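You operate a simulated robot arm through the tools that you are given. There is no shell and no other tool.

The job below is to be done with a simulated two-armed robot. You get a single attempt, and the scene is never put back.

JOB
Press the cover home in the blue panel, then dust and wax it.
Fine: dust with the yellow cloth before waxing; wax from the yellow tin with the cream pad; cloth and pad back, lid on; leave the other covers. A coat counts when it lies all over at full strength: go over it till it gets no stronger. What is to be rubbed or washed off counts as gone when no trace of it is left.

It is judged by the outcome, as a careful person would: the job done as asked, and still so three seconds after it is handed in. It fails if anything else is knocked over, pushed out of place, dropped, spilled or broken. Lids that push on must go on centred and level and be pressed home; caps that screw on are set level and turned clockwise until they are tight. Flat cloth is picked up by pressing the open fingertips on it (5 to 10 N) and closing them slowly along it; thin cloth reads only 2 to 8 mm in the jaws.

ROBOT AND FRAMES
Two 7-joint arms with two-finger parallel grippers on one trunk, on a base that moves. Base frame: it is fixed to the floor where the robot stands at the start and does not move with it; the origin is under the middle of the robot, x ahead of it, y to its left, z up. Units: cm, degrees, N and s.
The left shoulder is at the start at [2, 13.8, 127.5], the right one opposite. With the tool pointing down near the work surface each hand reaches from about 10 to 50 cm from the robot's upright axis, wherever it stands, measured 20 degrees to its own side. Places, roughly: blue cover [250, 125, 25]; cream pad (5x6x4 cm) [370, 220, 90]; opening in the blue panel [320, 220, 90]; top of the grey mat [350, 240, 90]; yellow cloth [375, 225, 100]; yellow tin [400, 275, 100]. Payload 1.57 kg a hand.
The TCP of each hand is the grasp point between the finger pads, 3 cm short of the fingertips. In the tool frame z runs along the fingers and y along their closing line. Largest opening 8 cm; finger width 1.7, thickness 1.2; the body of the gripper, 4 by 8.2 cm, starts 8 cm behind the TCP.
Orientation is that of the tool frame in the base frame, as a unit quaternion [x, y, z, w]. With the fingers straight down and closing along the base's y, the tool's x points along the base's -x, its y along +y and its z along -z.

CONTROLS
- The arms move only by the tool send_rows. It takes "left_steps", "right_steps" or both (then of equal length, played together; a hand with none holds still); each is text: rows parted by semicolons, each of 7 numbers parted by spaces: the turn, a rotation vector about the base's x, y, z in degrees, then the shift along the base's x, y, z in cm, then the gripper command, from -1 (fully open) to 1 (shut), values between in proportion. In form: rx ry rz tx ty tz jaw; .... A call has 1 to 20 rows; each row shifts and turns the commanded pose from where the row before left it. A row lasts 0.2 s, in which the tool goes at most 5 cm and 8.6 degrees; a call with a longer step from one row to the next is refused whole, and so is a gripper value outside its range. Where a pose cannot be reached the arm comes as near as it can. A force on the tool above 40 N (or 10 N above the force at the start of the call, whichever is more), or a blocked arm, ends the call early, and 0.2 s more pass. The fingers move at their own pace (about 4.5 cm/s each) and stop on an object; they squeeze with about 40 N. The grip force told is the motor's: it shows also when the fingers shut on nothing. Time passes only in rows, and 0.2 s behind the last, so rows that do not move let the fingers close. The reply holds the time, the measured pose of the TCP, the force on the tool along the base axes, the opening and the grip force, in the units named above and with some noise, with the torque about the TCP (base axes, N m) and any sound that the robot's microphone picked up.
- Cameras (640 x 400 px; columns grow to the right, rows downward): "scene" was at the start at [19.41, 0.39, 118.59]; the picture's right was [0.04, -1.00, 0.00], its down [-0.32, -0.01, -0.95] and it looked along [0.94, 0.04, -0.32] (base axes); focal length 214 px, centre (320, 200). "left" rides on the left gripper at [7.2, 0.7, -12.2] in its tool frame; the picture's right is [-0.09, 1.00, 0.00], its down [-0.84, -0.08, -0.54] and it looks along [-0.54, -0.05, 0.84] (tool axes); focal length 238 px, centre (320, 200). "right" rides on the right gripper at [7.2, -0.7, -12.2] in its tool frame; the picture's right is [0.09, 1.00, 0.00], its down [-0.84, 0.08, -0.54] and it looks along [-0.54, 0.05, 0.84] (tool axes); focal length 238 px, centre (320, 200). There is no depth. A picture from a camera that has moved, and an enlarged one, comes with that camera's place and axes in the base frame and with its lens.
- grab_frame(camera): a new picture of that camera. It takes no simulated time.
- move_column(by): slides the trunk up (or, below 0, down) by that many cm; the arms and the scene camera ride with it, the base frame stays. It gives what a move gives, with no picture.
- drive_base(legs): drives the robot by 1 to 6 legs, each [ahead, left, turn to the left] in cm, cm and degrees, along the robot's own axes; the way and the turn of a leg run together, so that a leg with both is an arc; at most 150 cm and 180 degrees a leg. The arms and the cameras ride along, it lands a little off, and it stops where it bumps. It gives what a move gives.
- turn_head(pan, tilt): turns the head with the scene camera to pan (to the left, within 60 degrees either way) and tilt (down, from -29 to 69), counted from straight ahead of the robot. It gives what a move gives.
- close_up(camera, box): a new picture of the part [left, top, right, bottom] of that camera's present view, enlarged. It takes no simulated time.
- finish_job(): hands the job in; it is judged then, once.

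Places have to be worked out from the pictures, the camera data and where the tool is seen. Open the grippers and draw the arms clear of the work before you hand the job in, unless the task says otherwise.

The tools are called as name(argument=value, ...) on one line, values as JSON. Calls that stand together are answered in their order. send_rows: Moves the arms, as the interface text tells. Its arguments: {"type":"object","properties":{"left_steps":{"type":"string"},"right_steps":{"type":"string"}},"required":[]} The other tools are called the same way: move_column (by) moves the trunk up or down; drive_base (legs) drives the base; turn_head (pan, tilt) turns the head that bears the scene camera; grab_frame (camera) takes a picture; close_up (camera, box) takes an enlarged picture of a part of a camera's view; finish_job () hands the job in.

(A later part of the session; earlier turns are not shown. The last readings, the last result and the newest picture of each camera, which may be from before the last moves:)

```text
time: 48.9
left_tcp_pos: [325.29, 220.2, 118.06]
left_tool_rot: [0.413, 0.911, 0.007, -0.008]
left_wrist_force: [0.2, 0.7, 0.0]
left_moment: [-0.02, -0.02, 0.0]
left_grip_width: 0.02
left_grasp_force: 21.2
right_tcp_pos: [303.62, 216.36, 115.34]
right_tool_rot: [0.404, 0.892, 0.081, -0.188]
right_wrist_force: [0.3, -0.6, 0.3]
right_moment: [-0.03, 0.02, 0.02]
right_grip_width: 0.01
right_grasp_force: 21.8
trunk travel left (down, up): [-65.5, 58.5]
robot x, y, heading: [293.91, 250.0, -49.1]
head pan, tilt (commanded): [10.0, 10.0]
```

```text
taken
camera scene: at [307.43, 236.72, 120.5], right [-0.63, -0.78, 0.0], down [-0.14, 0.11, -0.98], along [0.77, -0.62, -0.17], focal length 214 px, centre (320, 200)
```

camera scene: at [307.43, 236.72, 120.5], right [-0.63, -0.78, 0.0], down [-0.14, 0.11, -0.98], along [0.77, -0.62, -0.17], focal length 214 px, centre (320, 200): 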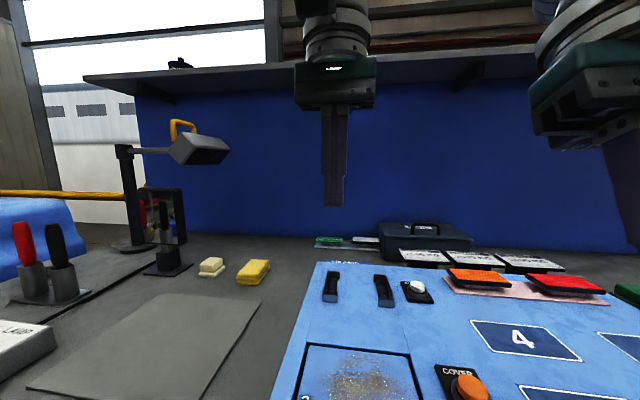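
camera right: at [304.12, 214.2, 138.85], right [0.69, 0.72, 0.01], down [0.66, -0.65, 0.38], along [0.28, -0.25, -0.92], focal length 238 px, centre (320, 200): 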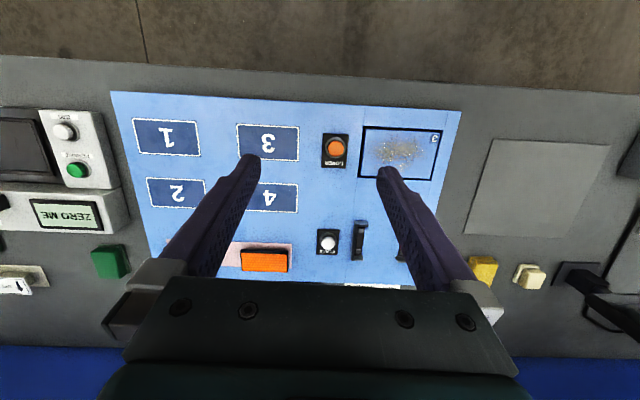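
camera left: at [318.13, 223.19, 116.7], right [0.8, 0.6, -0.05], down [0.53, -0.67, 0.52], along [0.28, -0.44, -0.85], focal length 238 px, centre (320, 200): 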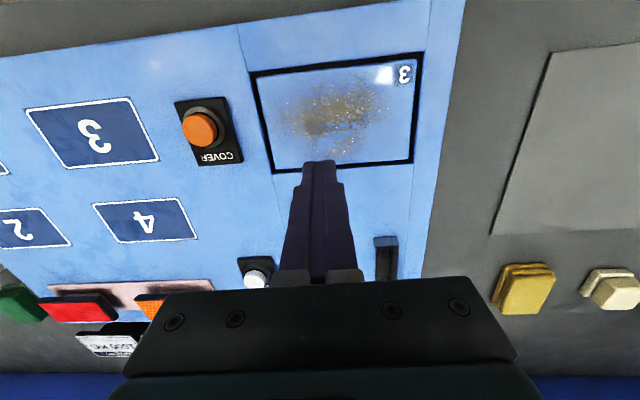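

I let it hold still for a few rows to see whether it settles toward the commanded pose.

send_rows(left_steps="0 0 0 0 0 0 1; 0 0 0 0 0 0 1; 0 0 0 0 0 0 1; 0 0 0 0 0 0 1; 0 0 0 0 0 0 1")

```text
time: 50.1
left_tcp_pos: [325.47, 220.3, 118.08]
left_tool_rot: [0.411, 0.911, 0.005, -0.008]
left_wrist_force: [-0.2, -0.1, 0.3]
left_moment: [-0.01, 0.0, 0.02]
left_grip_width: 0.0
left_grasp_force: 21.6
right_tcp_pos: [303.65, 216.32, 115.43]
right_tool_rot: [0.403, 0.892, 0.08, -0.188]
right_wrist_force: [-0.2, -0.1, 0.1]
right_moment: [0.0, -0.02, 0.02]
right_grip_width: 0.0
right_grasp_force: 20.7
trunk travel left (down, up): [-65.5, 58.5]
robot x, y, heading: [293.27, 249.7, -48.9]
head pan, tilt (commanded): [10.0, 10.0]
```

No out-of-reach flag now, so the command follows the arm. I test single-axis moves: up first.

send_rows(left_steps="0 0 0 0 0 2 1; 0 0 0 0 0 2 1; 0 0 0 0 0 2 1; 0 0 0 0 0 2 1; 0 0 0 0 0 0 1")

```text
time: 50.6
left_tcp_pos: [322.49, 221.52, 113.32]
left_tool_rot: [0.425, 0.9, 0.05, -0.082]
left_wrist_force: [0.9, 0.1, 0.8]
left_moment: [0.0, -0.01, 0.02]
left_grip_width: 0.0
left_grasp_force: 20.9
left hand out of reach, approached as far as the arm can: row 1, 2
right_tcp_pos: [303.7, 216.45, 115.47]
right_tool_rot: [0.403, 0.892, 0.08, -0.189]
right_wrist_force: [0.7, -1.0, 1.1]
right_moment: [0.01, -0.02, 0.04]
right_grip_width: 0.03
right_grasp_force: 21.1
trunk travel left (down, up): [-65.5, 58.5]
robot x, y, heading: [293.68, 249.86, -48.8]
head pan, tilt (commanded): [10.0, 10.0]
stopped in row 2 (left hand): the arm was blocked; the commanded pose is now the measured one
```

Blocked although nothing is near the hand; perhaps a forearm or elbow touches something overhead. I look up.

turn_head(pan=0, tilt=-29)

grab_frame(camera="scene")

```text
time: 51.6
left_tcp_pos: [322.52, 221.68, 113.35]
left_tool_rot: [0.425, 0.9, 0.049, -0.082]
left_wrist_force: [0.0, 0.0, 1.0]
left_moment: [0.04, 0.0, 0.0]
left_grip_width: 0.01
left_grasp_force: 21.4
right_tcp_pos: [303.6, 216.4, 115.36]
right_tool_rot: [0.403, 0.892, 0.08, -0.188]
right_wrist_force: [0.8, -0.2, 0.6]
right_moment: [0.04, 0.01, -0.03]
right_grip_width: 0.0
right_grasp_force: 21.6
trunk travel left (down, up): [-65.5, 58.5]
robot x, y, heading: [293.94, 250.19, -49.1]
head pan, tilt (commanded): [0.0, -28.6]
```

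```text
taken
camera scene: at [304.62, 237.51, 126.11], right [-0.75, -0.66, 0.0], down [0.31, -0.36, -0.88], along [0.58, -0.66, 0.48], focal length 214 px, centre (320, 200)
```

scene: 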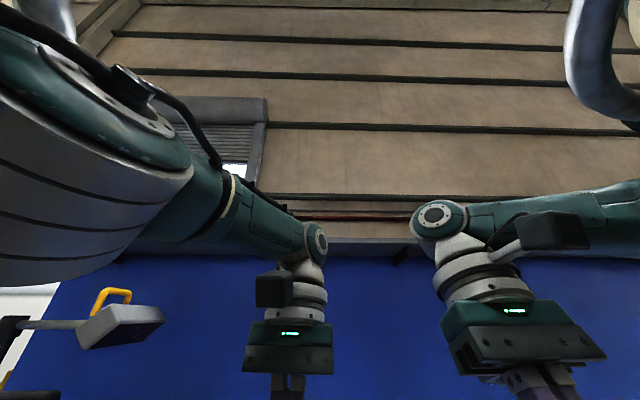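

I look toward the left arm's elbow to see what it may be touching.

turn_head(pan=60, tilt=0)

grab_frame(camera="scene")

turn_head(pan=-60, tilt=0)

grab_frame(camera="scene")

```text
time: 52.9
left_tcp_pos: [322.39, 221.59, 113.35]
left_tool_rot: [0.426, 0.9, 0.05, -0.081]
left_wrist_force: [-0.5, -0.3, -0.5]
left_moment: [-0.02, -0.02, 0.01]
left_grip_width: 0.0
left_grasp_force: 21.4
right_tcp_pos: [303.72, 216.29, 115.45]
right_tool_rot: [0.403, 0.892, 0.08, -0.187]
right_wrist_force: [0.4, 0.0, 0.9]
right_moment: [0.01, 0.04, -0.01]
right_grip_width: 0.0
right_grasp_force: 21.4
trunk travel left (down, up): [-65.5, 58.5]
robot x, y, heading: [293.59, 249.58, -48.7]
head pan, tilt (commanded): [60.0, 0.0]
```

```text
taken
camera scene: at [309.04, 244.29, 122.11], right [0.19, -0.98, 0.0], down [0.0, 0.0, -1.0], along [0.98, 0.19, 0.0], focal length 214 px, centre (320, 200)
```

scene: 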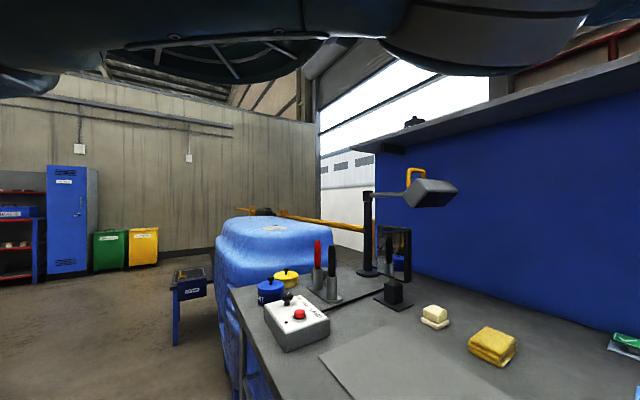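

```text
time: 54.9
left_tcp_pos: [322.4, 221.66, 113.35]
left_tool_rot: [0.425, 0.9, 0.05, -0.081]
left_wrist_force: [0.3, -0.4, 0.5]
left_moment: [0.0, 0.01, 0.0]
left_grip_width: 0.0
left_grasp_force: 21.9
right_tcp_pos: [303.52, 216.41, 115.33]
right_tool_rot: [0.403, 0.892, 0.08, -0.189]
right_wrist_force: [-0.1, 0.0, -0.4]
right_moment: [-0.01, -0.02, 0.01]
right_grip_width: 0.0
right_grasp_force: 21.1
trunk travel left (down, up): [-65.5, 58.5]
robot x, y, heading: [293.47, 250.01, -48.9]
head pan, tilt (commanded): [-60.0, 0.0]
```

```text
taken
camera scene: at [297.3, 234.05, 122.11], right [-0.95, 0.32, 0.0], down [0.0, 0.0, -1.0], along [-0.32, -0.95, 0.0], focal length 214 px, centre (320, 200)
```

scene: 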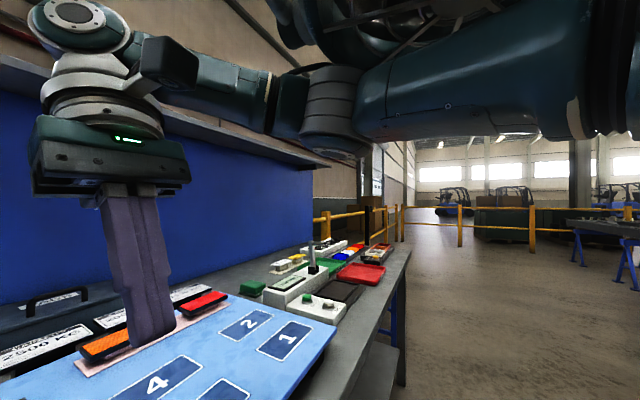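

It looks like the arms cannot lift the hand much above shoulder height minus 10 cm, so height should be set by the trunk. I test small downward and sideways moves to get the left arm back to a free posture.

send_rows(left_steps="0 0 0 1 0.9 -1 1; 0 0 0 1 0.9 -1 1; 0 0 0 1 0.9 0 1; 0 0 0 1 0.9 0 1; 0 0 0 0 0 0 1")

```text
time: 55.5
left_tcp_pos: [316.16, 221.55, 109.98]
left_tool_rot: [0.512, 0.851, 0.089, -0.073]
left_wrist_force: [0.4, 0.3, -0.1]
left_moment: [-0.01, -0.01, -0.02]
left_grip_width: 0.03
left_grasp_force: 20.9
right_tcp_pos: [303.59, 216.24, 115.28]
right_tool_rot: [0.404, 0.892, 0.08, -0.188]
right_wrist_force: [0.0, 1.2, 0.6]
right_moment: [-0.01, 0.05, -0.02]
right_grip_width: 0.0
right_grasp_force: 21.5
trunk travel left (down, up): [-65.5, 58.5]
robot x, y, heading: [293.41, 250.07, -48.6]
head pan, tilt (commanded): [-60.0, 0.0]
stopped in row 2 (left hand): the arm was blocked; the commanded pose is now the measured one
```

It moved opposite to the command, so the solver is hopping between arm postures. I try very small steps to let it settle in one posture.

send_rows(left_steps="0 0 0 0 0 0 1; 0 0 0 0.3 0.3 0 1; 0 0 0 0.3 0.3 0 1; 0 0 0 0.3 0.3 0 1; 0 0 0 0.3 0.3 0 1; 0 0 0 0 0 0 1")

```text
time: 56.6
left_tcp_pos: [312.43, 222.35, 109.31]
left_tool_rot: [0.565, 0.815, 0.113, -0.054]
left_wrist_force: [0.0, 0.5, -0.1]
left_moment: [0.01, 0.02, 0.02]
left_grip_width: 0.0
left_grasp_force: 21.4
right_tcp_pos: [303.18, 216.13, 115.32]
right_tool_rot: [0.404, 0.891, 0.078, -0.194]
right_wrist_force: [-7.0, -3.6, -4.0]
right_moment: [0.46, -0.42, -0.28]
right_grip_width: 0.0
right_grasp_force: 21.4
trunk travel left (down, up): [-65.5, 58.5]
robot x, y, heading: [293.46, 249.69, -48.7]
head pan, tilt (commanded): [-60.0, 0.0]
stopped in row 5 (right hand): the force on the tool passed its limit at 56 N (the readings are from after the stop); the commanded pose is now the measured one
```

The left hand drifted right and touched the right hand. I look at both arms before moving anything more.

turn_head(pan=0, tilt=-10)

grab_frame(camera="scene")

grab_frame(camera="left")

grab_frame(camera="right")

```text
time: 58.0
left_tcp_pos: [312.44, 222.25, 109.37]
left_tool_rot: [0.565, 0.816, 0.112, -0.054]
left_wrist_force: [1.0, 0.3, 0.5]
left_moment: [-0.02, -0.04, 0.02]
left_grip_width: 0.01
left_grasp_force: 21.3
right_tcp_pos: [303.15, 216.12, 115.48]
right_tool_rot: [0.404, 0.891, 0.077, -0.193]
right_wrist_force: [-14.5, -14.3, -3.5]
right_moment: [1.68, -1.43, -0.91]
right_grip_width: 0.0
right_grasp_force: 21.5
trunk travel left (down, up): [-65.5, 58.5]
robot x, y, heading: [293.44, 250.35, -49.0]
head pan, tilt (commanded): [0.0, -10.0]
```

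```text
taken
camera scene: at [305.74, 236.21, 123.63], right [-0.75, -0.66, 0.0], down [0.11, -0.13, -0.98], along [0.65, -0.74, 0.17], focal length 214 px, centre (320, 200)
```

scene: 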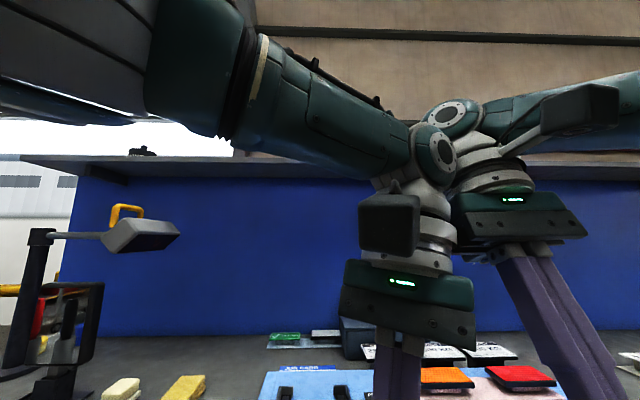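

```text
taken
camera left: at [310.08, 225.97, 122.87], right [0.96, 0.25, 0.1], down [0.2, -0.92, 0.34], along [0.18, -0.3, -0.94], focal length 238 px, centre (320, 200)
```

left: 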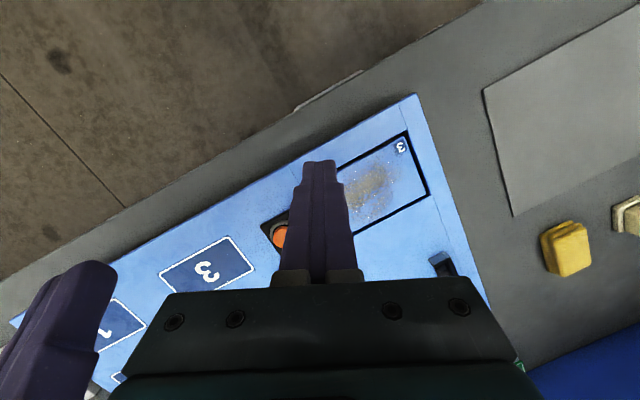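

```text
taken
camera right: at [301.95, 217.01, 129.42], right [0.69, 0.72, 0.02], down [0.71, -0.68, 0.15], along [0.12, -0.09, -0.99], focal length 238 px, centre (320, 200)
```

right: 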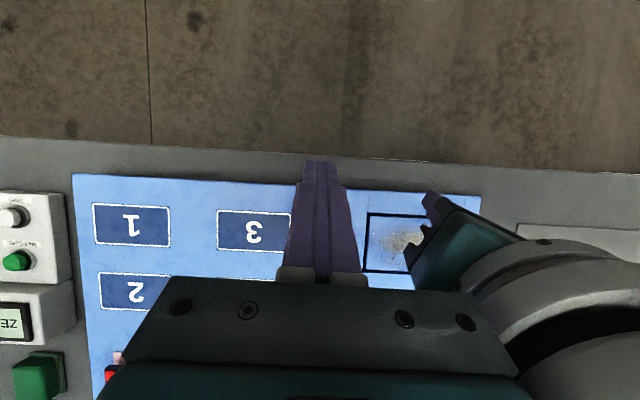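

The two wrists touch. I move the right arm away to its own side, straightening its tilt on the way.

send_rows(right_steps="0 0 0 -0.8 -1.2 -0.3 1; -2 -2 0 -0.8 -1.6 -0.4 1; -3 -3 0 -0.8 -1.6 -0.4 1; -4 -4 0 -0.8 -1.6 -0.4 1; -4 -4 0 -0.8 -1.6 -0.4 1; -4 -3.4 0 0 0 0 1; 0 0 0 0 0 0 1")

```text
time: 59.5
left_tcp_pos: [312.42, 222.25, 109.46]
left_tool_rot: [0.566, 0.815, 0.112, -0.054]
left_wrist_force: [-0.1, 0.2, -0.1]
left_moment: [0.0, 0.01, -0.01]
left_grip_width: 0.0
left_grasp_force: 20.7
right_tcp_pos: [299.29, 208.58, 113.59]
right_tool_rot: [0.412, 0.911, 0.001, -0.003]
right_wrist_force: [0.1, 1.1, -0.9]
right_moment: [0.05, 0.0, -0.04]
right_grip_width: 0.0
right_grasp_force: 21.1
trunk travel left (down, up): [-65.5, 58.5]
robot x, y, heading: [293.83, 249.97, -48.9]
head pan, tilt (commanded): [0.0, -10.0]
```

The right arm is free and upright now. I move it further right to make room.

send_rows(right_steps="0 0 0 -1.5 -1.3 0 1; 0 0 0 -1.5 -1.3 0 1; 0 0 0 -1.5 -1.3 0 1; 0 0 0 -1.5 -1.3 0 1; 0 0 0 -1.5 -1.3 0 1; 0 0 0 -1.5 -1.3 0 1; 0 0 0 0 0 0 1")

```text
time: 61.1
left_tcp_pos: [312.4, 222.22, 109.53]
left_tool_rot: [0.566, 0.815, 0.112, -0.054]
left_wrist_force: [0.0, 0.2, -0.3]
left_moment: [-0.02, 0.04, 0.0]
left_grip_width: 0.0
left_grasp_force: 21.6
right_tcp_pos: [290.05, 200.72, 113.44]
right_tool_rot: [0.411, 0.912, 0.002, -0.003]
right_wrist_force: [0.0, -0.3, 0.5]
right_moment: [-0.03, 0.03, -0.01]
right_grip_width: 0.01
right_grasp_force: 21.6
trunk travel left (down, up): [-65.5, 58.5]
robot x, y, heading: [293.6, 250.12, -48.9]
head pan, tilt (commanded): [0.0, -10.0]
```

Now the left arm: I try moving it back to its own side in modest steps.

send_rows(left_steps="0 0 0 0.6 0.5 0 1; 0 0 0 0.6 0.5 0 1; 0 0 0 0.6 0.5 0 1; 0 0 0 0.6 0.5 0 1; 0 0 0 0 0 0 1")

```text
time: 62.4
left_tcp_pos: [315.07, 224.22, 109.52]
left_tool_rot: [0.563, 0.817, 0.111, -0.053]
left_wrist_force: [0.1, -0.9, 0.1]
left_moment: [0.0, 0.01, 0.0]
left_grip_width: 0.01
left_grasp_force: 21.5
right_tcp_pos: [290.14, 200.8, 113.43]
right_tool_rot: [0.412, 0.911, 0.002, -0.003]
right_wrist_force: [1.2, -1.3, -0.5]
right_moment: [0.0, -0.01, 0.0]
right_grip_width: 0.01
right_grasp_force: 21.6
trunk travel left (down, up): [-65.5, 58.5]
robot x, y, heading: [293.5, 250.37, -48.8]
head pan, tilt (commanded): [0.0, -10.0]
```

The left arm follows properly again; it had been caught against the right arm. I bring it upright and back to its side.

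send_rows(left_steps="0 0 0 1.2 1.3 0 1; 0 0 0 1.2 1.3 0 1; -3.55 -0.08 5.08 1.3 1.5 0 1; -3.55 -0.08 5.08 1.4 1.6 0 1; -3.55 -0.08 5.08 1.4 1.6 0 1; -3.55 -0.08 5.08 1.4 1.6 0 1; 0 0 0 1.3 1.5 0 1; 0 0 0 0 0 0 1")

turn_head(pan=0, tilt=50)

grab_frame(camera="scene")

grab_frame(camera="left")

```text
time: 64.2
left_tcp_pos: [324.21, 234.66, 109.61]
left_tool_rot: [0.413, 0.911, 0.001, 0.0]
left_wrist_force: [0.4, 0.1, -0.7]
left_moment: [0.01, 0.03, 0.04]
left_grip_width: 0.01
left_grasp_force: 21.4
right_tcp_pos: [290.17, 200.76, 113.39]
right_tool_rot: [0.411, 0.912, 0.003, -0.003]
right_wrist_force: [-1.0, -0.7, 0.4]
right_moment: [0.03, 0.02, 0.01]
right_grip_width: 0.0
right_grasp_force: 21.3
trunk travel left (down, up): [-65.5, 58.5]
robot x, y, heading: [293.2, 250.34, -48.8]
head pan, tilt (commanded): [0.0, -10.0]
```

```text
time: 65.5
left_tcp_pos: [324.19, 234.7, 109.44]
left_tool_rot: [0.414, 0.91, 0.001, 0.0]
left_wrist_force: [-0.4, 0.7, 0.3]
left_moment: [0.0, -0.01, 0.01]
left_grip_width: 0.02
left_grasp_force: 21.3
right_tcp_pos: [290.2, 200.77, 113.42]
right_tool_rot: [0.412, 0.911, 0.002, -0.003]
right_wrist_force: [-0.3, -0.4, 0.4]
right_moment: [0.03, -0.01, 0.0]
right_grip_width: 0.0
right_grasp_force: 21.9
trunk travel left (down, up): [-65.5, 58.5]
robot x, y, heading: [293.43, 250.15, -49.0]
head pan, tilt (commanded): [0.0, 50.0]
```

```text
taken
camera scene: at [305.27, 236.76, 114.33], right [-0.75, -0.66, 0.0], down [-0.5, 0.58, -0.64], along [0.42, -0.48, -0.77], focal length 214 px, centre (320, 200)
```

scene: 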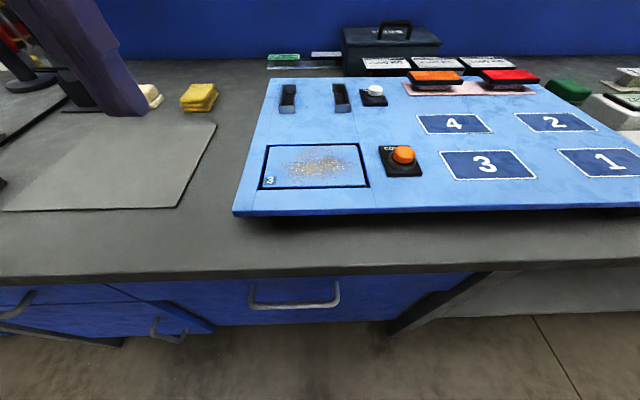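

```text
taken
camera left: at [319.98, 240.49, 121.73], right [0.81, 0.59, 0.0], down [0.49, -0.68, 0.54], along [0.32, -0.44, -0.84], focal length 238 px, centre (320, 200)
```

left: 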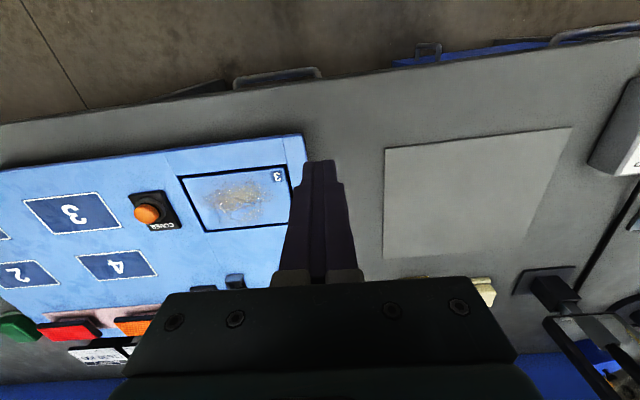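

Both arms are free and the scene is undisturbed. I zoom in on the cover, which now looks seated.

close_up(camera="scene", box=[235, 130, 385, 220])

close_up(camera="left", box=[150, 140, 310, 250])

```text
4.27 times, centred on (310, 175) of scene
camera zoom: at [305.27, 236.76, 114.33], right [-0.75, -0.66, 0.0], down [-0.5, 0.58, -0.64], along [0.42, -0.48, -0.77], focal length 915 px, centre (363, 307)
```

zoom: 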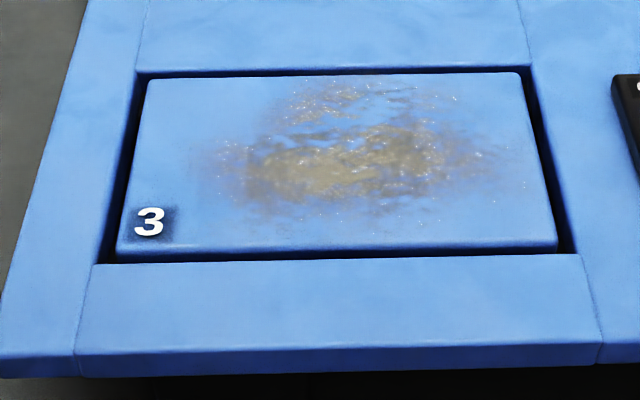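

```text
3.64 times, centred on (230, 195) of left
camera zoom: at [319.98, 240.49, 121.73], right [0.81, 0.59, 0.0], down [0.49, -0.68, 0.54], along [0.32, -0.44, -0.84], focal length 867 px, centre (647, 218)
```

zoom: 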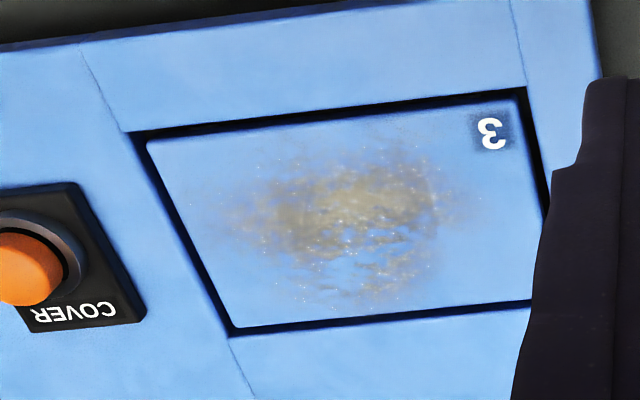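

The cover seems nearly flush; I'll press again under control to make sure. First a better stance: I pull the right hand back, then raise the trunk, then shift the base right and a bit closer so the cover is on the left arm's own side.

send_rows(right_steps="0 0 0 -1.3 1.5 0 1; 0 0 0 -1.3 1.5 0 1; 0 0 0 -1.3 1.5 0 1; 0 0 0 -1.3 1.5 0 1; 0 0 0 -1.3 1.5 0 1; 0 0 0 0 0 0 1")

```text
time: 66.8
left_tcp_pos: [324.23, 234.72, 109.49]
left_tool_rot: [0.414, 0.91, 0.001, -0.001]
left_wrist_force: [-0.3, -0.6, 0.6]
left_moment: [-0.02, -0.01, -0.01]
left_grip_width: 0.0
left_grasp_force: 21.5
right_tcp_pos: [283.07, 209.07, 111.56]
right_tool_rot: [0.417, 0.908, 0.022, -0.04]
right_wrist_force: [-0.5, -0.9, -0.4]
right_moment: [-0.02, 0.01, 0.0]
right_grip_width: 0.02
right_grasp_force: 20.7
trunk travel left (down, up): [-65.5, 58.5]
robot x, y, heading: [293.69, 250.25, -48.9]
head pan, tilt (commanded): [0.0, 50.0]
```

Right hand pulled back. Raising the trunk before driving.

move_column(by=12)

```text
time: 68.3
left_tcp_pos: [324.31, 234.73, 121.45]
left_tool_rot: [0.413, 0.911, 0.001, 0.0]
left_wrist_force: [-0.6, -0.1, -0.8]
left_moment: [-0.01, 0.02, -0.01]
left_grip_width: 0.0
left_grasp_force: 21.0
right_tcp_pos: [282.99, 209.21, 123.62]
right_tool_rot: [0.415, 0.909, 0.019, -0.041]
right_wrist_force: [-0.2, -0.7, -0.5]
right_moment: [-0.01, 0.01, -0.02]
right_grip_width: 0.03
right_grasp_force: 21.3
trunk travel left (down, up): [-77.5, 46.5]
robot x, y, heading: [293.33, 249.9, -48.9]
head pan, tilt (commanded): [0.0, 50.0]
```

Now a short drive to the right and slightly forward.

drive_base(legs=[[0, -10, 0], [4, 0, 1.5]])

grab_frame(camera="scene")

grab_frame(camera="left")

```text
time: 70.0
left_tcp_pos: [319.75, 226.13, 121.58]
left_tool_rot: [0.401, 0.916, 0.002, -0.001]
left_wrist_force: [0.8, -0.6, 0.6]
left_moment: [0.0, 0.0, 0.01]
left_grip_width: 0.0
left_grasp_force: 21.8
right_tcp_pos: [279.28, 199.49, 123.46]
right_tool_rot: [0.401, 0.915, 0.019, -0.044]
right_wrist_force: [-1.1, 0.3, 0.0]
right_moment: [-0.01, 0.01, -0.03]
right_grip_width: 0.02
right_grasp_force: 21.9
trunk travel left (down, up): [-77.5, 46.5]
robot x, y, heading: [288.64, 240.81, -47.0]
head pan, tilt (commanded): [0.0, 50.0]
```

```text
taken
camera scene: at [300.75, 227.62, 126.32], right [-0.74, -0.68, 0.0], down [-0.52, 0.56, -0.64], along [0.44, -0.47, -0.77], focal length 214 px, centre (320, 200)
```

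scene: 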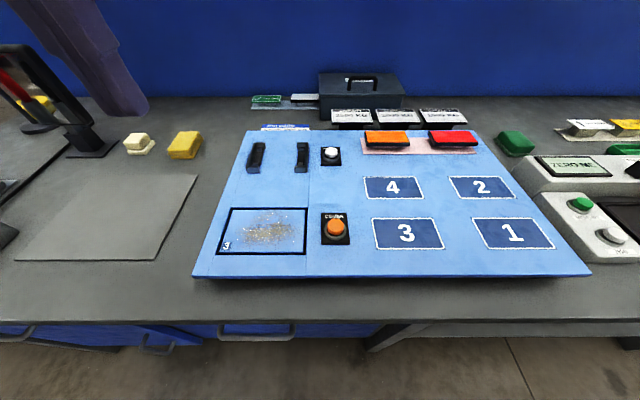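

```text
taken
camera left: at [315.36, 231.74, 133.72], right [0.79, 0.61, 0.0], down [0.51, -0.67, 0.54], along [0.33, -0.43, -0.84], focal length 238 px, centre (320, 200)
```

left: 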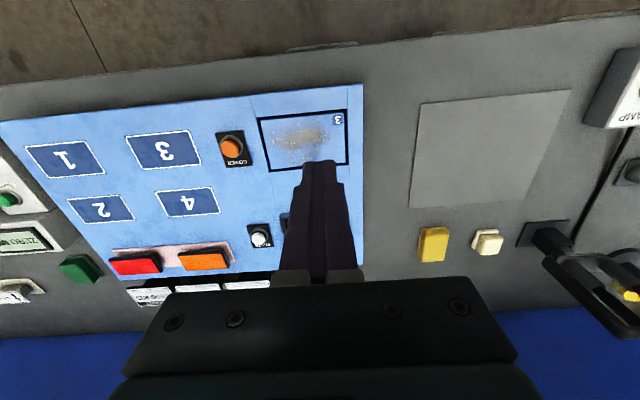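

The stance is good: cover centre at [321.6, 219.4], consistent in both cameras at z≈94. I lower the trunk back by 12.

move_column(by=-12)

```text
time: 71.5
left_tcp_pos: [319.78, 226.01, 109.55]
left_tool_rot: [0.402, 0.916, 0.002, -0.001]
left_wrist_force: [0.0, 0.0, -0.6]
left_moment: [0.01, -0.03, 0.01]
left_grip_width: 0.0
left_grasp_force: 21.7
right_tcp_pos: [279.25, 199.52, 111.5]
right_tool_rot: [0.4, 0.915, 0.019, -0.044]
right_wrist_force: [-0.9, 0.4, 1.0]
right_moment: [0.0, 0.01, -0.03]
right_grip_width: 0.0
right_grasp_force: 21.3
trunk travel left (down, up): [-65.5, 58.5]
robot x, y, heading: [288.66, 240.82, -47.2]
head pan, tilt (commanded): [0.0, 50.0]
```

Moving over the centre and down to about 2 cm above the surface.

send_rows(left_steps="0 0 0 0.45 -1.65 -2 1; 0 0 0 0.45 -1.65 -2 1; 0 0 0 0.45 -1.65 -2.5 1; 0 0 0 0.47 -1.65 -2.5 1; 0 0 0 0 0 -1.5 1; 0 0 0 0 0 0 1")

```text
time: 72.9
left_tcp_pos: [321.54, 219.55, 98.98]
left_tool_rot: [0.402, 0.916, 0.001, -0.001]
left_wrist_force: [0.1, -0.1, 0.4]
left_moment: [0.04, 0.01, -0.01]
left_grip_width: 0.01
left_grasp_force: 22.2
right_tcp_pos: [279.22, 199.53, 111.39]
right_tool_rot: [0.401, 0.915, 0.02, -0.045]
right_wrist_force: [-0.5, 0.5, -0.6]
right_moment: [0.03, -0.04, -0.02]
right_grip_width: 0.0
right_grasp_force: 20.7
trunk travel left (down, up): [-65.5, 58.5]
robot x, y, heading: [288.8, 240.53, -47.2]
head pan, tilt (commanded): [0.0, 50.0]
```

Reach is fine here. Now small downward steps until contact and a firm press.

send_rows(left_steps="0 0 0 0 0 -0.6 1; 0 0 0 0 0 -0.5 1; 0 0 0 0 0 -0.3 1; 0 0 0 0 0 -0.3 1; 0 0 0 0 0 -0.3 1; 0 0 0 0 0 -0.2 1; 0 0 0 0 0 -0.2 1")

```text
time: 74.5
left_tcp_pos: [321.48, 219.46, 96.64]
left_tool_rot: [0.401, 0.916, 0.0, -0.001]
left_wrist_force: [-0.3, -0.3, -0.2]
left_moment: [0.01, -0.01, 0.0]
left_grip_width: 0.0
left_grasp_force: 21.3
right_tcp_pos: [279.15, 199.51, 111.36]
right_tool_rot: [0.401, 0.915, 0.019, -0.044]
right_wrist_force: [0.3, -0.8, 0.1]
right_moment: [0.03, 0.0, 0.01]
right_grip_width: 0.03
right_grasp_force: 21.2
trunk travel left (down, up): [-65.5, 58.5]
robot x, y, heading: [288.71, 240.97, -47.3]
head pan, tilt (commanded): [0.0, 50.0]
```

No contact yet at TCP z 96.6; continuing in small steps.

send_rows(left_steps="0 0 0 0 0 -0.2 1; 0 0 0 0 0 -0.2 1; 0 0 0 0 0 -0.2 1; 0 0 0 0 0 -0.2 1; 0 0 0 0 0 -0.2 1")

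```text
time: 75.2
left_tcp_pos: [321.6, 219.54, 96.5]
left_tool_rot: [0.403, 0.915, 0.0, -0.002]
left_wrist_force: [-2.2, 6.7, 16.8]
left_moment: [0.17, 0.08, 0.02]
left_grip_width: 0.0
left_grasp_force: 21.7
right_tcp_pos: [279.25, 199.61, 111.32]
right_tool_rot: [0.401, 0.915, 0.02, -0.045]
right_wrist_force: [0.4, 0.5, -0.8]
right_moment: [-0.03, 0.0, -0.01]
right_grip_width: 0.0
right_grasp_force: 21.3
trunk travel left (down, up): [-65.5, 58.5]
robot x, y, heading: [288.47, 240.58, -47.6]
head pan, tilt (commanded): [0.0, 50.0]
stopped in row 3 (left hand): the force on the tool passed its limit at 44 N (the readings are from after the stop); the commanded pose is now the measured one
```

Contact at tip z ≈ 93.4, stiff with 44 N: the centre is bottomed. I check and press each corner in turn, comparing heights. First the far-left one.

send_rows(left_steps="0 0 0 0 0 1 1; 0 0 0 2.9 0.6 0 1; 0 0 0 2.8 0.6 0 1; 0 0 0 0 0 -0.5 1; 0 0 0 0 0 -0.3 1; 0 0 0 0 0 -0.2 1; 0 0 0 0 0 -0.15 1; 0 0 0 0 0 -0.15 1; 0 0 0 0 0 -0.15 1; 0 0 0 0 0 -0.15 1")

```text
time: 77.0
left_tcp_pos: [327.39, 220.71, 96.55]
left_tool_rot: [0.403, 0.915, -0.003, -0.001]
left_wrist_force: [-1.6, 6.0, 15.9]
left_moment: [0.24, 0.05, -0.02]
left_grip_width: 0.01
left_grasp_force: 21.0
right_tcp_pos: [279.3, 199.56, 111.35]
right_tool_rot: [0.401, 0.915, 0.021, -0.045]
right_wrist_force: [-0.1, -1.3, -0.3]
right_moment: [0.01, 0.03, -0.03]
right_grip_width: 0.02
right_grasp_force: 20.8
trunk travel left (down, up): [-65.5, 58.5]
robot x, y, heading: [288.72, 240.49, -47.4]
head pan, tilt (commanded): [0.0, 50.0]
stopped in row 8 (left hand): the force on the tool passed its limit at 44 N (the readings are from after the stop); the commanded pose is now the measured one
```

Same height (96.55). Next the far-right corner.

send_rows(left_steps="0 0 0 0 0 1 1; 0 0 0 -2.5 -2.3 0 1; 0 0 0 -2.5 -2.3 0 1; 0 0 0 -2.4 -2.2 0 1; 0 0 0 0 0 -0.5 1; 0 0 0 0 0 -0.3 1; 0 0 0 0 0 -0.2 1; 0 0 0 0 0 -0.15 1; 0 0 0 0 0 -0.15 1; 0 0 0 0 0 -0.15 1; 0 0 0 0 0 -0.15 1")

```text
time: 79.0
left_tcp_pos: [319.9, 213.48, 96.44]
left_tool_rot: [0.404, 0.915, -0.005, -0.001]
left_wrist_force: [-1.6, 5.5, 15.2]
left_moment: [0.22, 0.05, 0.03]
left_grip_width: 0.0
left_grasp_force: 21.6
right_tcp_pos: [279.21, 199.66, 111.3]
right_tool_rot: [0.401, 0.915, 0.02, -0.044]
right_wrist_force: [0.1, -1.0, -0.4]
right_moment: [0.02, -0.01, -0.02]
right_grip_width: 0.0
right_grasp_force: 21.0
trunk travel left (down, up): [-65.5, 58.5]
robot x, y, heading: [288.72, 240.35, -47.2]
head pan, tilt (commanded): [0.0, 50.0]
stopped in row 9 (left hand): the force on the tool passed its limit at 43 N (the readings are from after the stop); the commanded pose is now the measured one
```

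Also 96.44. Now the near-right corner.

send_rows(left_steps="0 0 0 0 0 1 1; 0 0 0 -2 2.2 0 1; 0 0 0 -2 2.2 0 1; 0 0 0 0 0 -0.5 1; 0 0 0 0 0 -0.3 1; 0 0 0 0 0 -0.2 1; 0 0 0 0 0 -0.15 1; 0 0 0 0 0 -0.15 1; 0 0 0 0 0 -0.15 1; 0 0 0 0 0 -0.15 1")

```text
time: 80.7
left_tcp_pos: [315.66, 218.06, 96.54]
left_tool_rot: [0.404, 0.915, -0.006, -0.001]
left_wrist_force: [-2.1, 6.0, 16.0]
left_moment: [0.28, 0.04, 0.04]
left_grip_width: 0.01
left_grasp_force: 21.6
right_tcp_pos: [279.24, 199.59, 111.44]
right_tool_rot: [0.401, 0.915, 0.02, -0.044]
right_wrist_force: [0.2, -0.2, -0.2]
right_moment: [0.01, -0.02, 0.0]
right_grip_width: 0.04
right_grasp_force: 21.5
trunk travel left (down, up): [-65.5, 58.5]
robot x, y, heading: [288.52, 240.87, -47.1]
head pan, tilt (commanded): [0.0, 50.0]
stopped in row 8 (left hand): the force on the tool passed its limit at 44 N (the readings are from after the stop); the commanded pose is now the measured one
```

Level there too. Last, the near-left corner.

send_rows(left_steps="0 0 0 0 0 1 1; 0 0 0 2.4 2.3 0 1; 0 0 0 2.4 2.2 0 1; 0 0 0 2.4 2.2 0 1; 0 0 0 0 0 -0.5 1; 0 0 0 0 0 -0.3 1; 0 0 0 0 0 -0.2 1; 0 0 0 0 0 -0.15 1; 0 0 0 0 0 -0.15 1; 0 0 0 0 0 -0.15 1; 0 0 0 0 0 -0.15 1")

```text
time: 82.6
left_tcp_pos: [322.87, 224.84, 96.45]
left_tool_rot: [0.404, 0.915, -0.007, -0.001]
left_wrist_force: [-3.8, 5.5, 18.4]
left_moment: [0.27, 0.09, 0.01]
left_grip_width: 0.0
left_grasp_force: 20.5
right_tcp_pos: [279.24, 199.73, 111.33]
right_tool_rot: [0.399, 0.916, 0.021, -0.045]
right_wrist_force: [0.5, 0.4, 1.1]
right_moment: [0.0, -0.02, -0.04]
right_grip_width: 0.02
right_grasp_force: 21.6
trunk travel left (down, up): [-65.5, 58.5]
robot x, y, heading: [288.59, 240.78, -47.3]
head pan, tilt (commanded): [0.0, 50.0]
stopped in row 9 (left hand): the force on the tool passed its limit at 45 N (the readings are from after the stop); the commanded pose is now the measured one
```

All five points are at one height, so the cover is level and bottomed. I lift and look to confirm it's flush.

send_rows(left_steps="0 0 0 0 0 1 1; 0 0 0 0 0 3 1; 0 0 0 2 1.9 4 1; 0 0 0 2 1.9 4 1; 0 0 0 0 0 0 1")

close_up(camera="scene", box=[170, 170, 330, 270])

grab_frame(camera="scene")

```text
time: 83.8
left_tcp_pos: [326.76, 228.57, 108.49]
left_tool_rot: [0.405, 0.914, -0.007, -0.002]
left_wrist_force: [0.0, -0.5, -0.1]
left_moment: [-0.01, -0.01, 0.01]
left_grip_width: 0.0
left_grasp_force: 21.1
right_tcp_pos: [279.2, 199.64, 111.42]
right_tool_rot: [0.401, 0.915, 0.02, -0.045]
right_wrist_force: [-0.6, 0.1, 0.4]
right_moment: [-0.01, 0.02, -0.02]
right_grip_width: 0.0
right_grasp_force: 21.2
trunk travel left (down, up): [-65.5, 58.5]
robot x, y, heading: [288.67, 240.53, -47.5]
head pan, tilt (commanded): [0.0, 50.0]
```

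```text
4.00 times, centred on (250, 220) of scene
camera zoom: at [300.7, 227.72, 114.32], right [-0.73, -0.68, 0.0], down [-0.52, 0.56, -0.64], along [0.44, -0.47, -0.77], focal length 858 px, centre (600, 120)
```

zoom: 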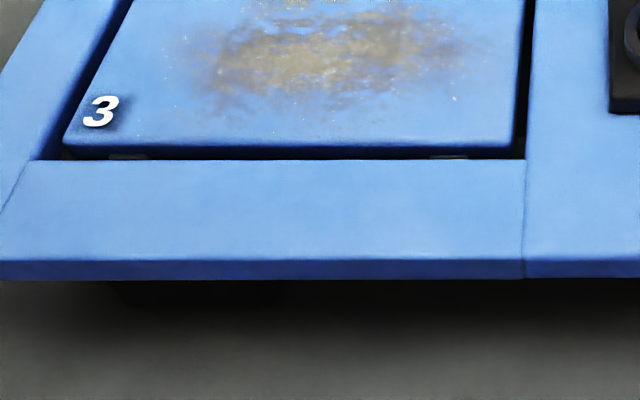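

```text
taken
camera scene: at [300.7, 227.72, 114.32], right [-0.73, -0.68, 0.0], down [-0.52, 0.56, -0.64], along [0.44, -0.47, -0.77], focal length 214 px, centre (320, 200)
```

scene: 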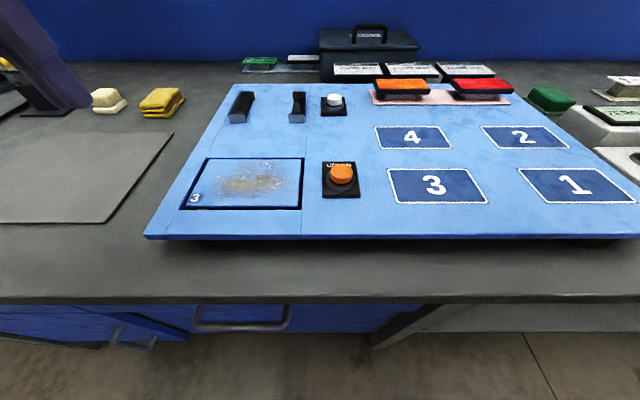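

I check the two black items behind the cover and will also touch the panel border to compare heights.

close_up(camera="scene", box=[200, 80, 360, 180])

send_rows(left_steps="0 0 0 -2.5 -1 -1 1; 0 0 0 -2.5 -1 -2 1; 0 0 0 -2.5 -1 -3 1; 0 0 0 -2.5 -1 -3 1; 0 0 0 0 0 -1 1; 0 0 0 0 0 0 1")

```text
4.00 times, centred on (280, 130) of scene
camera zoom: at [300.7, 227.72, 114.32], right [-0.73, -0.68, 0.0], down [-0.52, 0.56, -0.64], along [0.44, -0.47, -0.77], focal length 858 px, centre (480, 480)
```

zoom: 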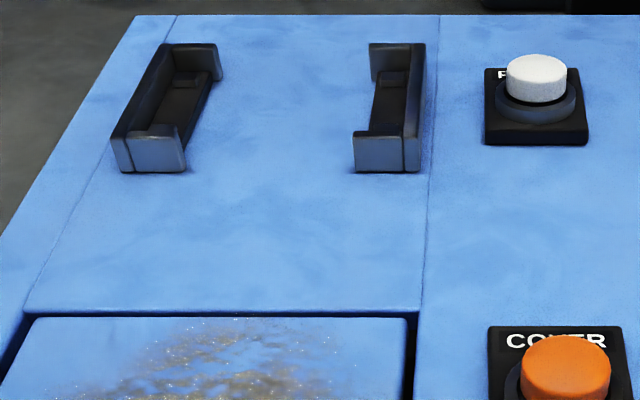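

```text
time: 85.2
left_tcp_pos: [316.76, 224.52, 98.38]
left_tool_rot: [0.404, 0.915, -0.008, -0.002]
left_wrist_force: [0.4, -0.1, 0.1]
left_moment: [-0.03, -0.04, 0.0]
left_grip_width: 0.01
left_grasp_force: 21.2
right_tcp_pos: [279.17, 199.64, 111.45]
right_tool_rot: [0.401, 0.915, 0.021, -0.045]
right_wrist_force: [0.3, -0.6, -0.1]
right_moment: [-0.02, 0.02, -0.03]
right_grip_width: 0.0
right_grasp_force: 21.2
trunk travel left (down, up): [-65.5, 58.5]
robot x, y, heading: [288.36, 240.83, -47.1]
head pan, tilt (commanded): [0.0, 50.0]
```

Those are empty card-holder clips. Now touching the panel border gently.

send_rows(left_steps="0 0 0 0 0 -0.5 1; 0 0 0 0 0 -0.4 1; 0 0 0 0 0 -0.3 1; 0 0 0 0 0 -0.2 1; 0 0 0 0 0 -0.2 1; 0 0 0 0 0 -0.15 1; 0 0 0 0 0 -0.15 1; 0 0 0 0 0 -0.1 1")

```text
time: 87.0
left_tcp_pos: [316.71, 224.53, 96.52]
left_tool_rot: [0.406, 0.914, -0.009, -0.001]
left_wrist_force: [-3.7, 2.8, 10.8]
left_moment: [0.2, 0.06, 0.01]
left_grip_width: 0.01
left_grasp_force: 21.5
right_tcp_pos: [279.17, 199.59, 111.46]
right_tool_rot: [0.401, 0.915, 0.019, -0.045]
right_wrist_force: [-0.3, -0.3, 0.1]
right_moment: [0.0, 0.0, -0.02]
right_grip_width: 0.0
right_grasp_force: 21.3
trunk travel left (down, up): [-65.5, 58.5]
robot x, y, heading: [288.6, 240.66, -47.3]
head pan, tilt (commanded): [0.0, 50.0]
```

The panel border is at the same height (96.5), so the cover sits flush: pressed home. I lift off and raise the trunk before driving left toward the cloth.

send_rows(left_steps="0 0 0 0 0 1 1; 0 0 0 0.5 0 4 1; 0 0 0 1 0 4 1; 0 0 0 1 0.5 3 1; 0 0 0 0 0 0 1")

move_column(by=12)

```text
time: 88.2
left_tcp_pos: [319.45, 225.1, 108.22]
left_tool_rot: [0.406, 0.914, -0.007, -0.002]
left_wrist_force: [0.2, 0.0, 0.0]
left_moment: [0.0, -0.03, -0.01]
left_grip_width: 0.03
left_grasp_force: 21.2
right_tcp_pos: [279.21, 199.61, 111.42]
right_tool_rot: [0.4, 0.915, 0.019, -0.045]
right_wrist_force: [0.0, -0.6, -0.3]
right_moment: [0.02, -0.04, -0.01]
right_grip_width: 0.0
right_grasp_force: 20.8
trunk travel left (down, up): [-65.5, 58.5]
robot x, y, heading: [288.91, 240.58, -47.6]
head pan, tilt (commanded): [0.0, 50.0]
```

```text
time: 89.7
left_tcp_pos: [319.42, 225.14, 120.18]
left_tool_rot: [0.405, 0.914, -0.006, -0.002]
left_wrist_force: [0.2, -0.3, 0.0]
left_moment: [0.0, -0.02, -0.01]
left_grip_width: 0.0
left_grasp_force: 21.3
right_tcp_pos: [279.15, 199.63, 123.51]
right_tool_rot: [0.401, 0.915, 0.019, -0.045]
right_wrist_force: [-0.7, -0.1, 0.7]
right_moment: [0.02, -0.01, 0.02]
right_grip_width: 0.0
right_grasp_force: 21.3
trunk travel left (down, up): [-77.5, 46.5]
robot x, y, heading: [288.22, 240.84, -47.6]
head pan, tilt (commanded): [0.0, 50.0]
```

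Driving left along the bench about 27 cm.

drive_base(legs=[[0, 27, 0]])

grab_frame(camera="scene")

grab_frame(camera="left")

```text
time: 91.6
left_tcp_pos: [338.96, 243.37, 120.25]
left_tool_rot: [0.404, 0.915, -0.007, -0.001]
left_wrist_force: [-0.6, -0.6, 0.0]
left_moment: [-0.01, 0.02, 0.01]
left_grip_width: 0.01
left_grasp_force: 21.4
right_tcp_pos: [298.81, 217.64, 123.35]
right_tool_rot: [0.4, 0.915, 0.019, -0.045]
right_wrist_force: [-0.5, -0.5, -0.2]
right_moment: [0.03, 0.02, 0.01]
right_grip_width: 0.02
right_grasp_force: 21.1
trunk travel left (down, up): [-77.5, 46.5]
robot x, y, heading: [307.95, 258.87, -47.1]
head pan, tilt (commanded): [0.0, 50.0]
```

```text
taken
camera scene: at [320.35, 245.89, 126.32], right [-0.73, -0.68, 0.0], down [-0.52, 0.56, -0.64], along [0.44, -0.47, -0.77], focal length 214 px, centre (320, 200)
```

scene: 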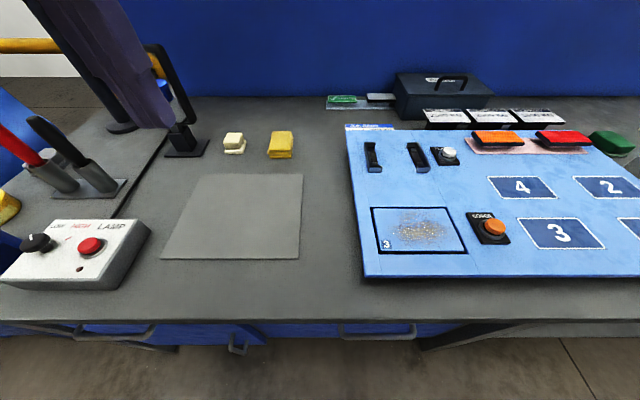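

```text
taken
camera left: at [334.8, 249.22, 132.42], right [0.8, 0.6, -0.01], down [0.51, -0.66, 0.55], along [0.32, -0.44, -0.84], focal length 238 px, centre (320, 200)
```

left: 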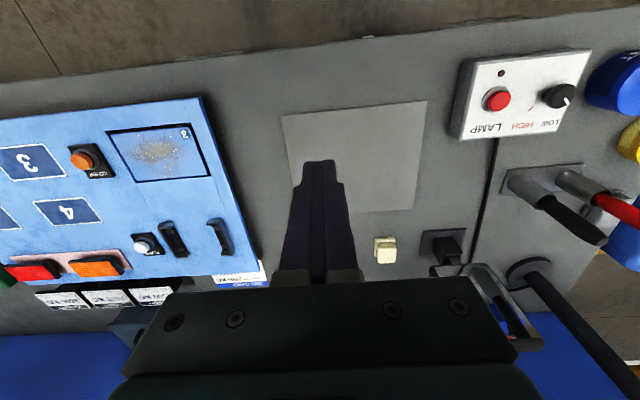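

Cloth is at about [361.6, 217.3], pad [371.6, 225.5]; both about 67 cm ahead of the axis. I test how much closer the base can get, in small drives.

drive_base(legs=[[8, 0, 0]])

```text
time: 92.7
left_tcp_pos: [344.39, 237.65, 120.29]
left_tool_rot: [0.403, 0.915, -0.007, 0.0]
left_wrist_force: [-0.1, 0.8, 0.0]
left_moment: [0.0, -0.03, 0.03]
left_grip_width: 0.0
left_grasp_force: 21.1
right_tcp_pos: [304.25, 212.01, 123.36]
right_tool_rot: [0.399, 0.916, 0.02, -0.045]
right_wrist_force: [-0.4, -0.8, 0.3]
right_moment: [0.0, 0.04, 0.02]
right_grip_width: 0.02
right_grasp_force: 21.3
trunk travel left (down, up): [-77.5, 46.5]
robot x, y, heading: [313.7, 253.14, -47.2]
head pan, tilt (commanded): [0.0, 50.0]
```

No bump. Another 6 cm.

drive_base(legs=[[6, 0, 0]])

```text
time: 93.6
left_tcp_pos: [348.51, 233.28, 120.21]
left_tool_rot: [0.404, 0.915, -0.007, -0.001]
left_wrist_force: [0.4, 0.0, 0.3]
left_moment: [-0.03, 0.01, -0.02]
left_grip_width: 0.02
left_grasp_force: 21.2
right_tcp_pos: [308.36, 207.73, 123.38]
right_tool_rot: [0.399, 0.916, 0.021, -0.046]
right_wrist_force: [0.0, 0.1, -0.6]
right_moment: [0.03, 0.0, -0.02]
right_grip_width: 0.01
right_grasp_force: 21.5
trunk travel left (down, up): [-77.5, 46.5]
robot x, y, heading: [317.76, 248.86, -47.2]
head pan, tilt (commanded): [0.0, 50.0]
```

Still free. 6 cm more.

drive_base(legs=[[6, 0, 0]])

grab_frame(camera="scene")

grab_frame(camera="left")

```text
time: 94.6
left_tcp_pos: [352.45, 228.83, 120.22]
left_tool_rot: [0.405, 0.914, -0.007, -0.001]
left_wrist_force: [0.5, 1.0, 1.2]
left_moment: [0.02, -0.02, -0.03]
left_grip_width: 0.0
left_grasp_force: 21.6
right_tcp_pos: [312.24, 203.13, 123.45]
right_tool_rot: [0.4, 0.915, 0.02, -0.046]
right_wrist_force: [0.3, 0.0, 0.3]
right_moment: [0.03, 0.01, 0.02]
right_grip_width: 0.01
right_grasp_force: 21.3
trunk travel left (down, up): [-77.5, 46.5]
robot x, y, heading: [321.78, 244.51, -47.1]
head pan, tilt (commanded): [0.0, 50.0]
```

```text
taken
camera scene: at [333.81, 231.42, 126.32], right [-0.73, -0.68, 0.0], down [-0.52, 0.56, -0.64], along [0.44, -0.47, -0.77], focal length 214 px, centre (320, 200)
```

scene: 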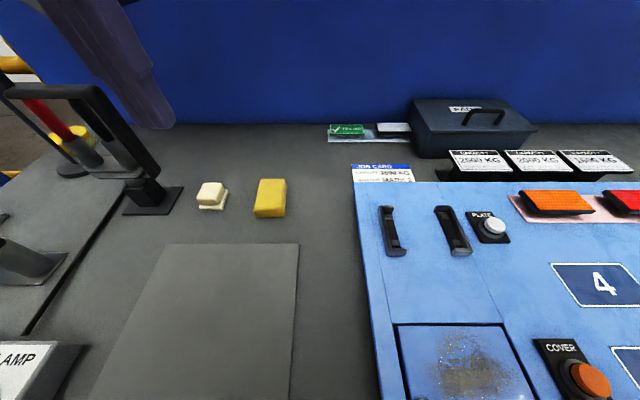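

```text
taken
camera left: at [348.26, 234.77, 132.41], right [0.8, 0.6, -0.01], down [0.51, -0.66, 0.55], along [0.32, -0.44, -0.84], focal length 238 px, centre (320, 200)
```

left: 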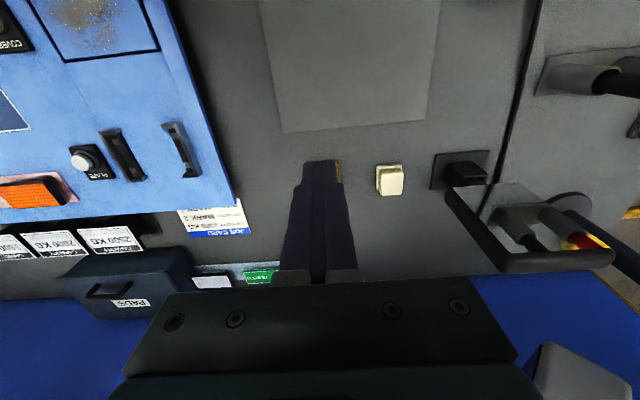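

The "PLATE" and "COVER" buttons are readable now; I keep clear of them. Cloth ≈ [362.3, 216.8], 48 cm ahead. I go 4 cm closer.

drive_base(legs=[[4, 0, 0]])

```text
time: 95.5
left_tcp_pos: [355.15, 226.05, 120.27]
left_tool_rot: [0.404, 0.915, -0.006, -0.002]
left_wrist_force: [0.0, 0.0, 0.0]
left_moment: [-0.02, 0.02, 0.02]
left_grip_width: 0.0
left_grasp_force: 21.6
right_tcp_pos: [315.04, 200.34, 123.5]
right_tool_rot: [0.4, 0.915, 0.02, -0.045]
right_wrist_force: [0.0, -0.8, -1.2]
right_moment: [0.0, 0.01, 0.03]
right_grip_width: 0.01
right_grasp_force: 21.7
trunk travel left (down, up): [-77.5, 46.5]
robot x, y, heading: [324.4, 241.03, -46.9]
head pan, tilt (commanded): [0.0, 50.0]
```

Cloth now ~44 cm ahead. Lowering the trunk by 12 to working height.

move_column(by=-12)

grab_frame(camera="scene")

grab_frame(camera="left")

```text
time: 97.0
left_tcp_pos: [355.28, 225.96, 108.13]
left_tool_rot: [0.404, 0.915, -0.006, -0.001]
left_wrist_force: [-0.1, 0.5, -0.6]
left_moment: [0.0, 0.0, 0.02]
left_grip_width: 0.0
left_grasp_force: 21.4
right_tcp_pos: [315.01, 200.41, 111.38]
right_tool_rot: [0.398, 0.916, 0.019, -0.045]
right_wrist_force: [-0.2, 0.3, -0.4]
right_moment: [-0.03, -0.01, -0.02]
right_grip_width: 0.0
right_grasp_force: 21.4
trunk travel left (down, up): [-65.5, 58.5]
robot x, y, heading: [324.34, 241.73, -47.3]
head pan, tilt (commanded): [0.0, 50.0]
```

```text
taken
camera scene: at [336.52, 228.49, 114.32], right [-0.73, -0.68, 0.0], down [-0.52, 0.56, -0.64], along [0.44, -0.47, -0.77], focal length 214 px, centre (320, 200)
```

scene: 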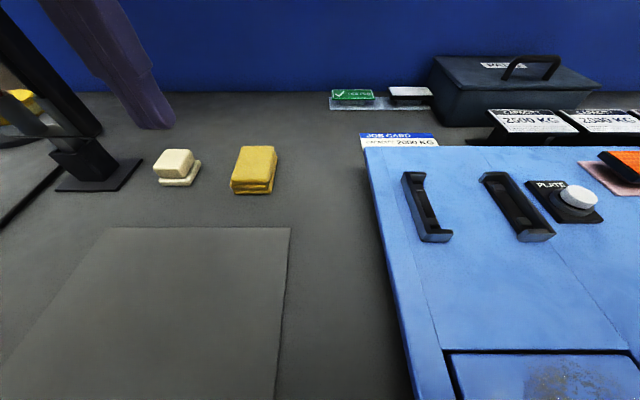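

```text
taken
camera left: at [350.97, 231.84, 120.41], right [0.8, 0.6, -0.01], down [0.51, -0.66, 0.55], along [0.32, -0.44, -0.84], focal length 238 px, centre (320, 200)
```

left: 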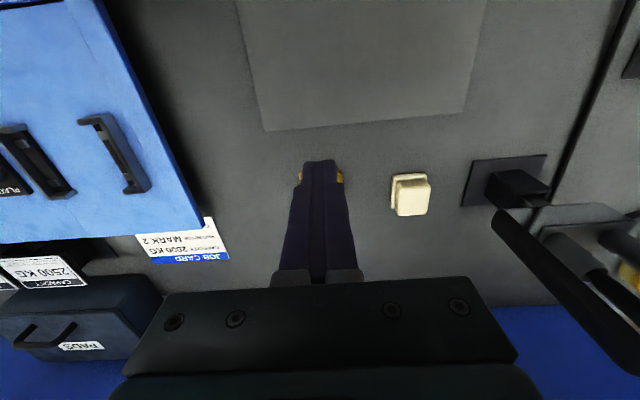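

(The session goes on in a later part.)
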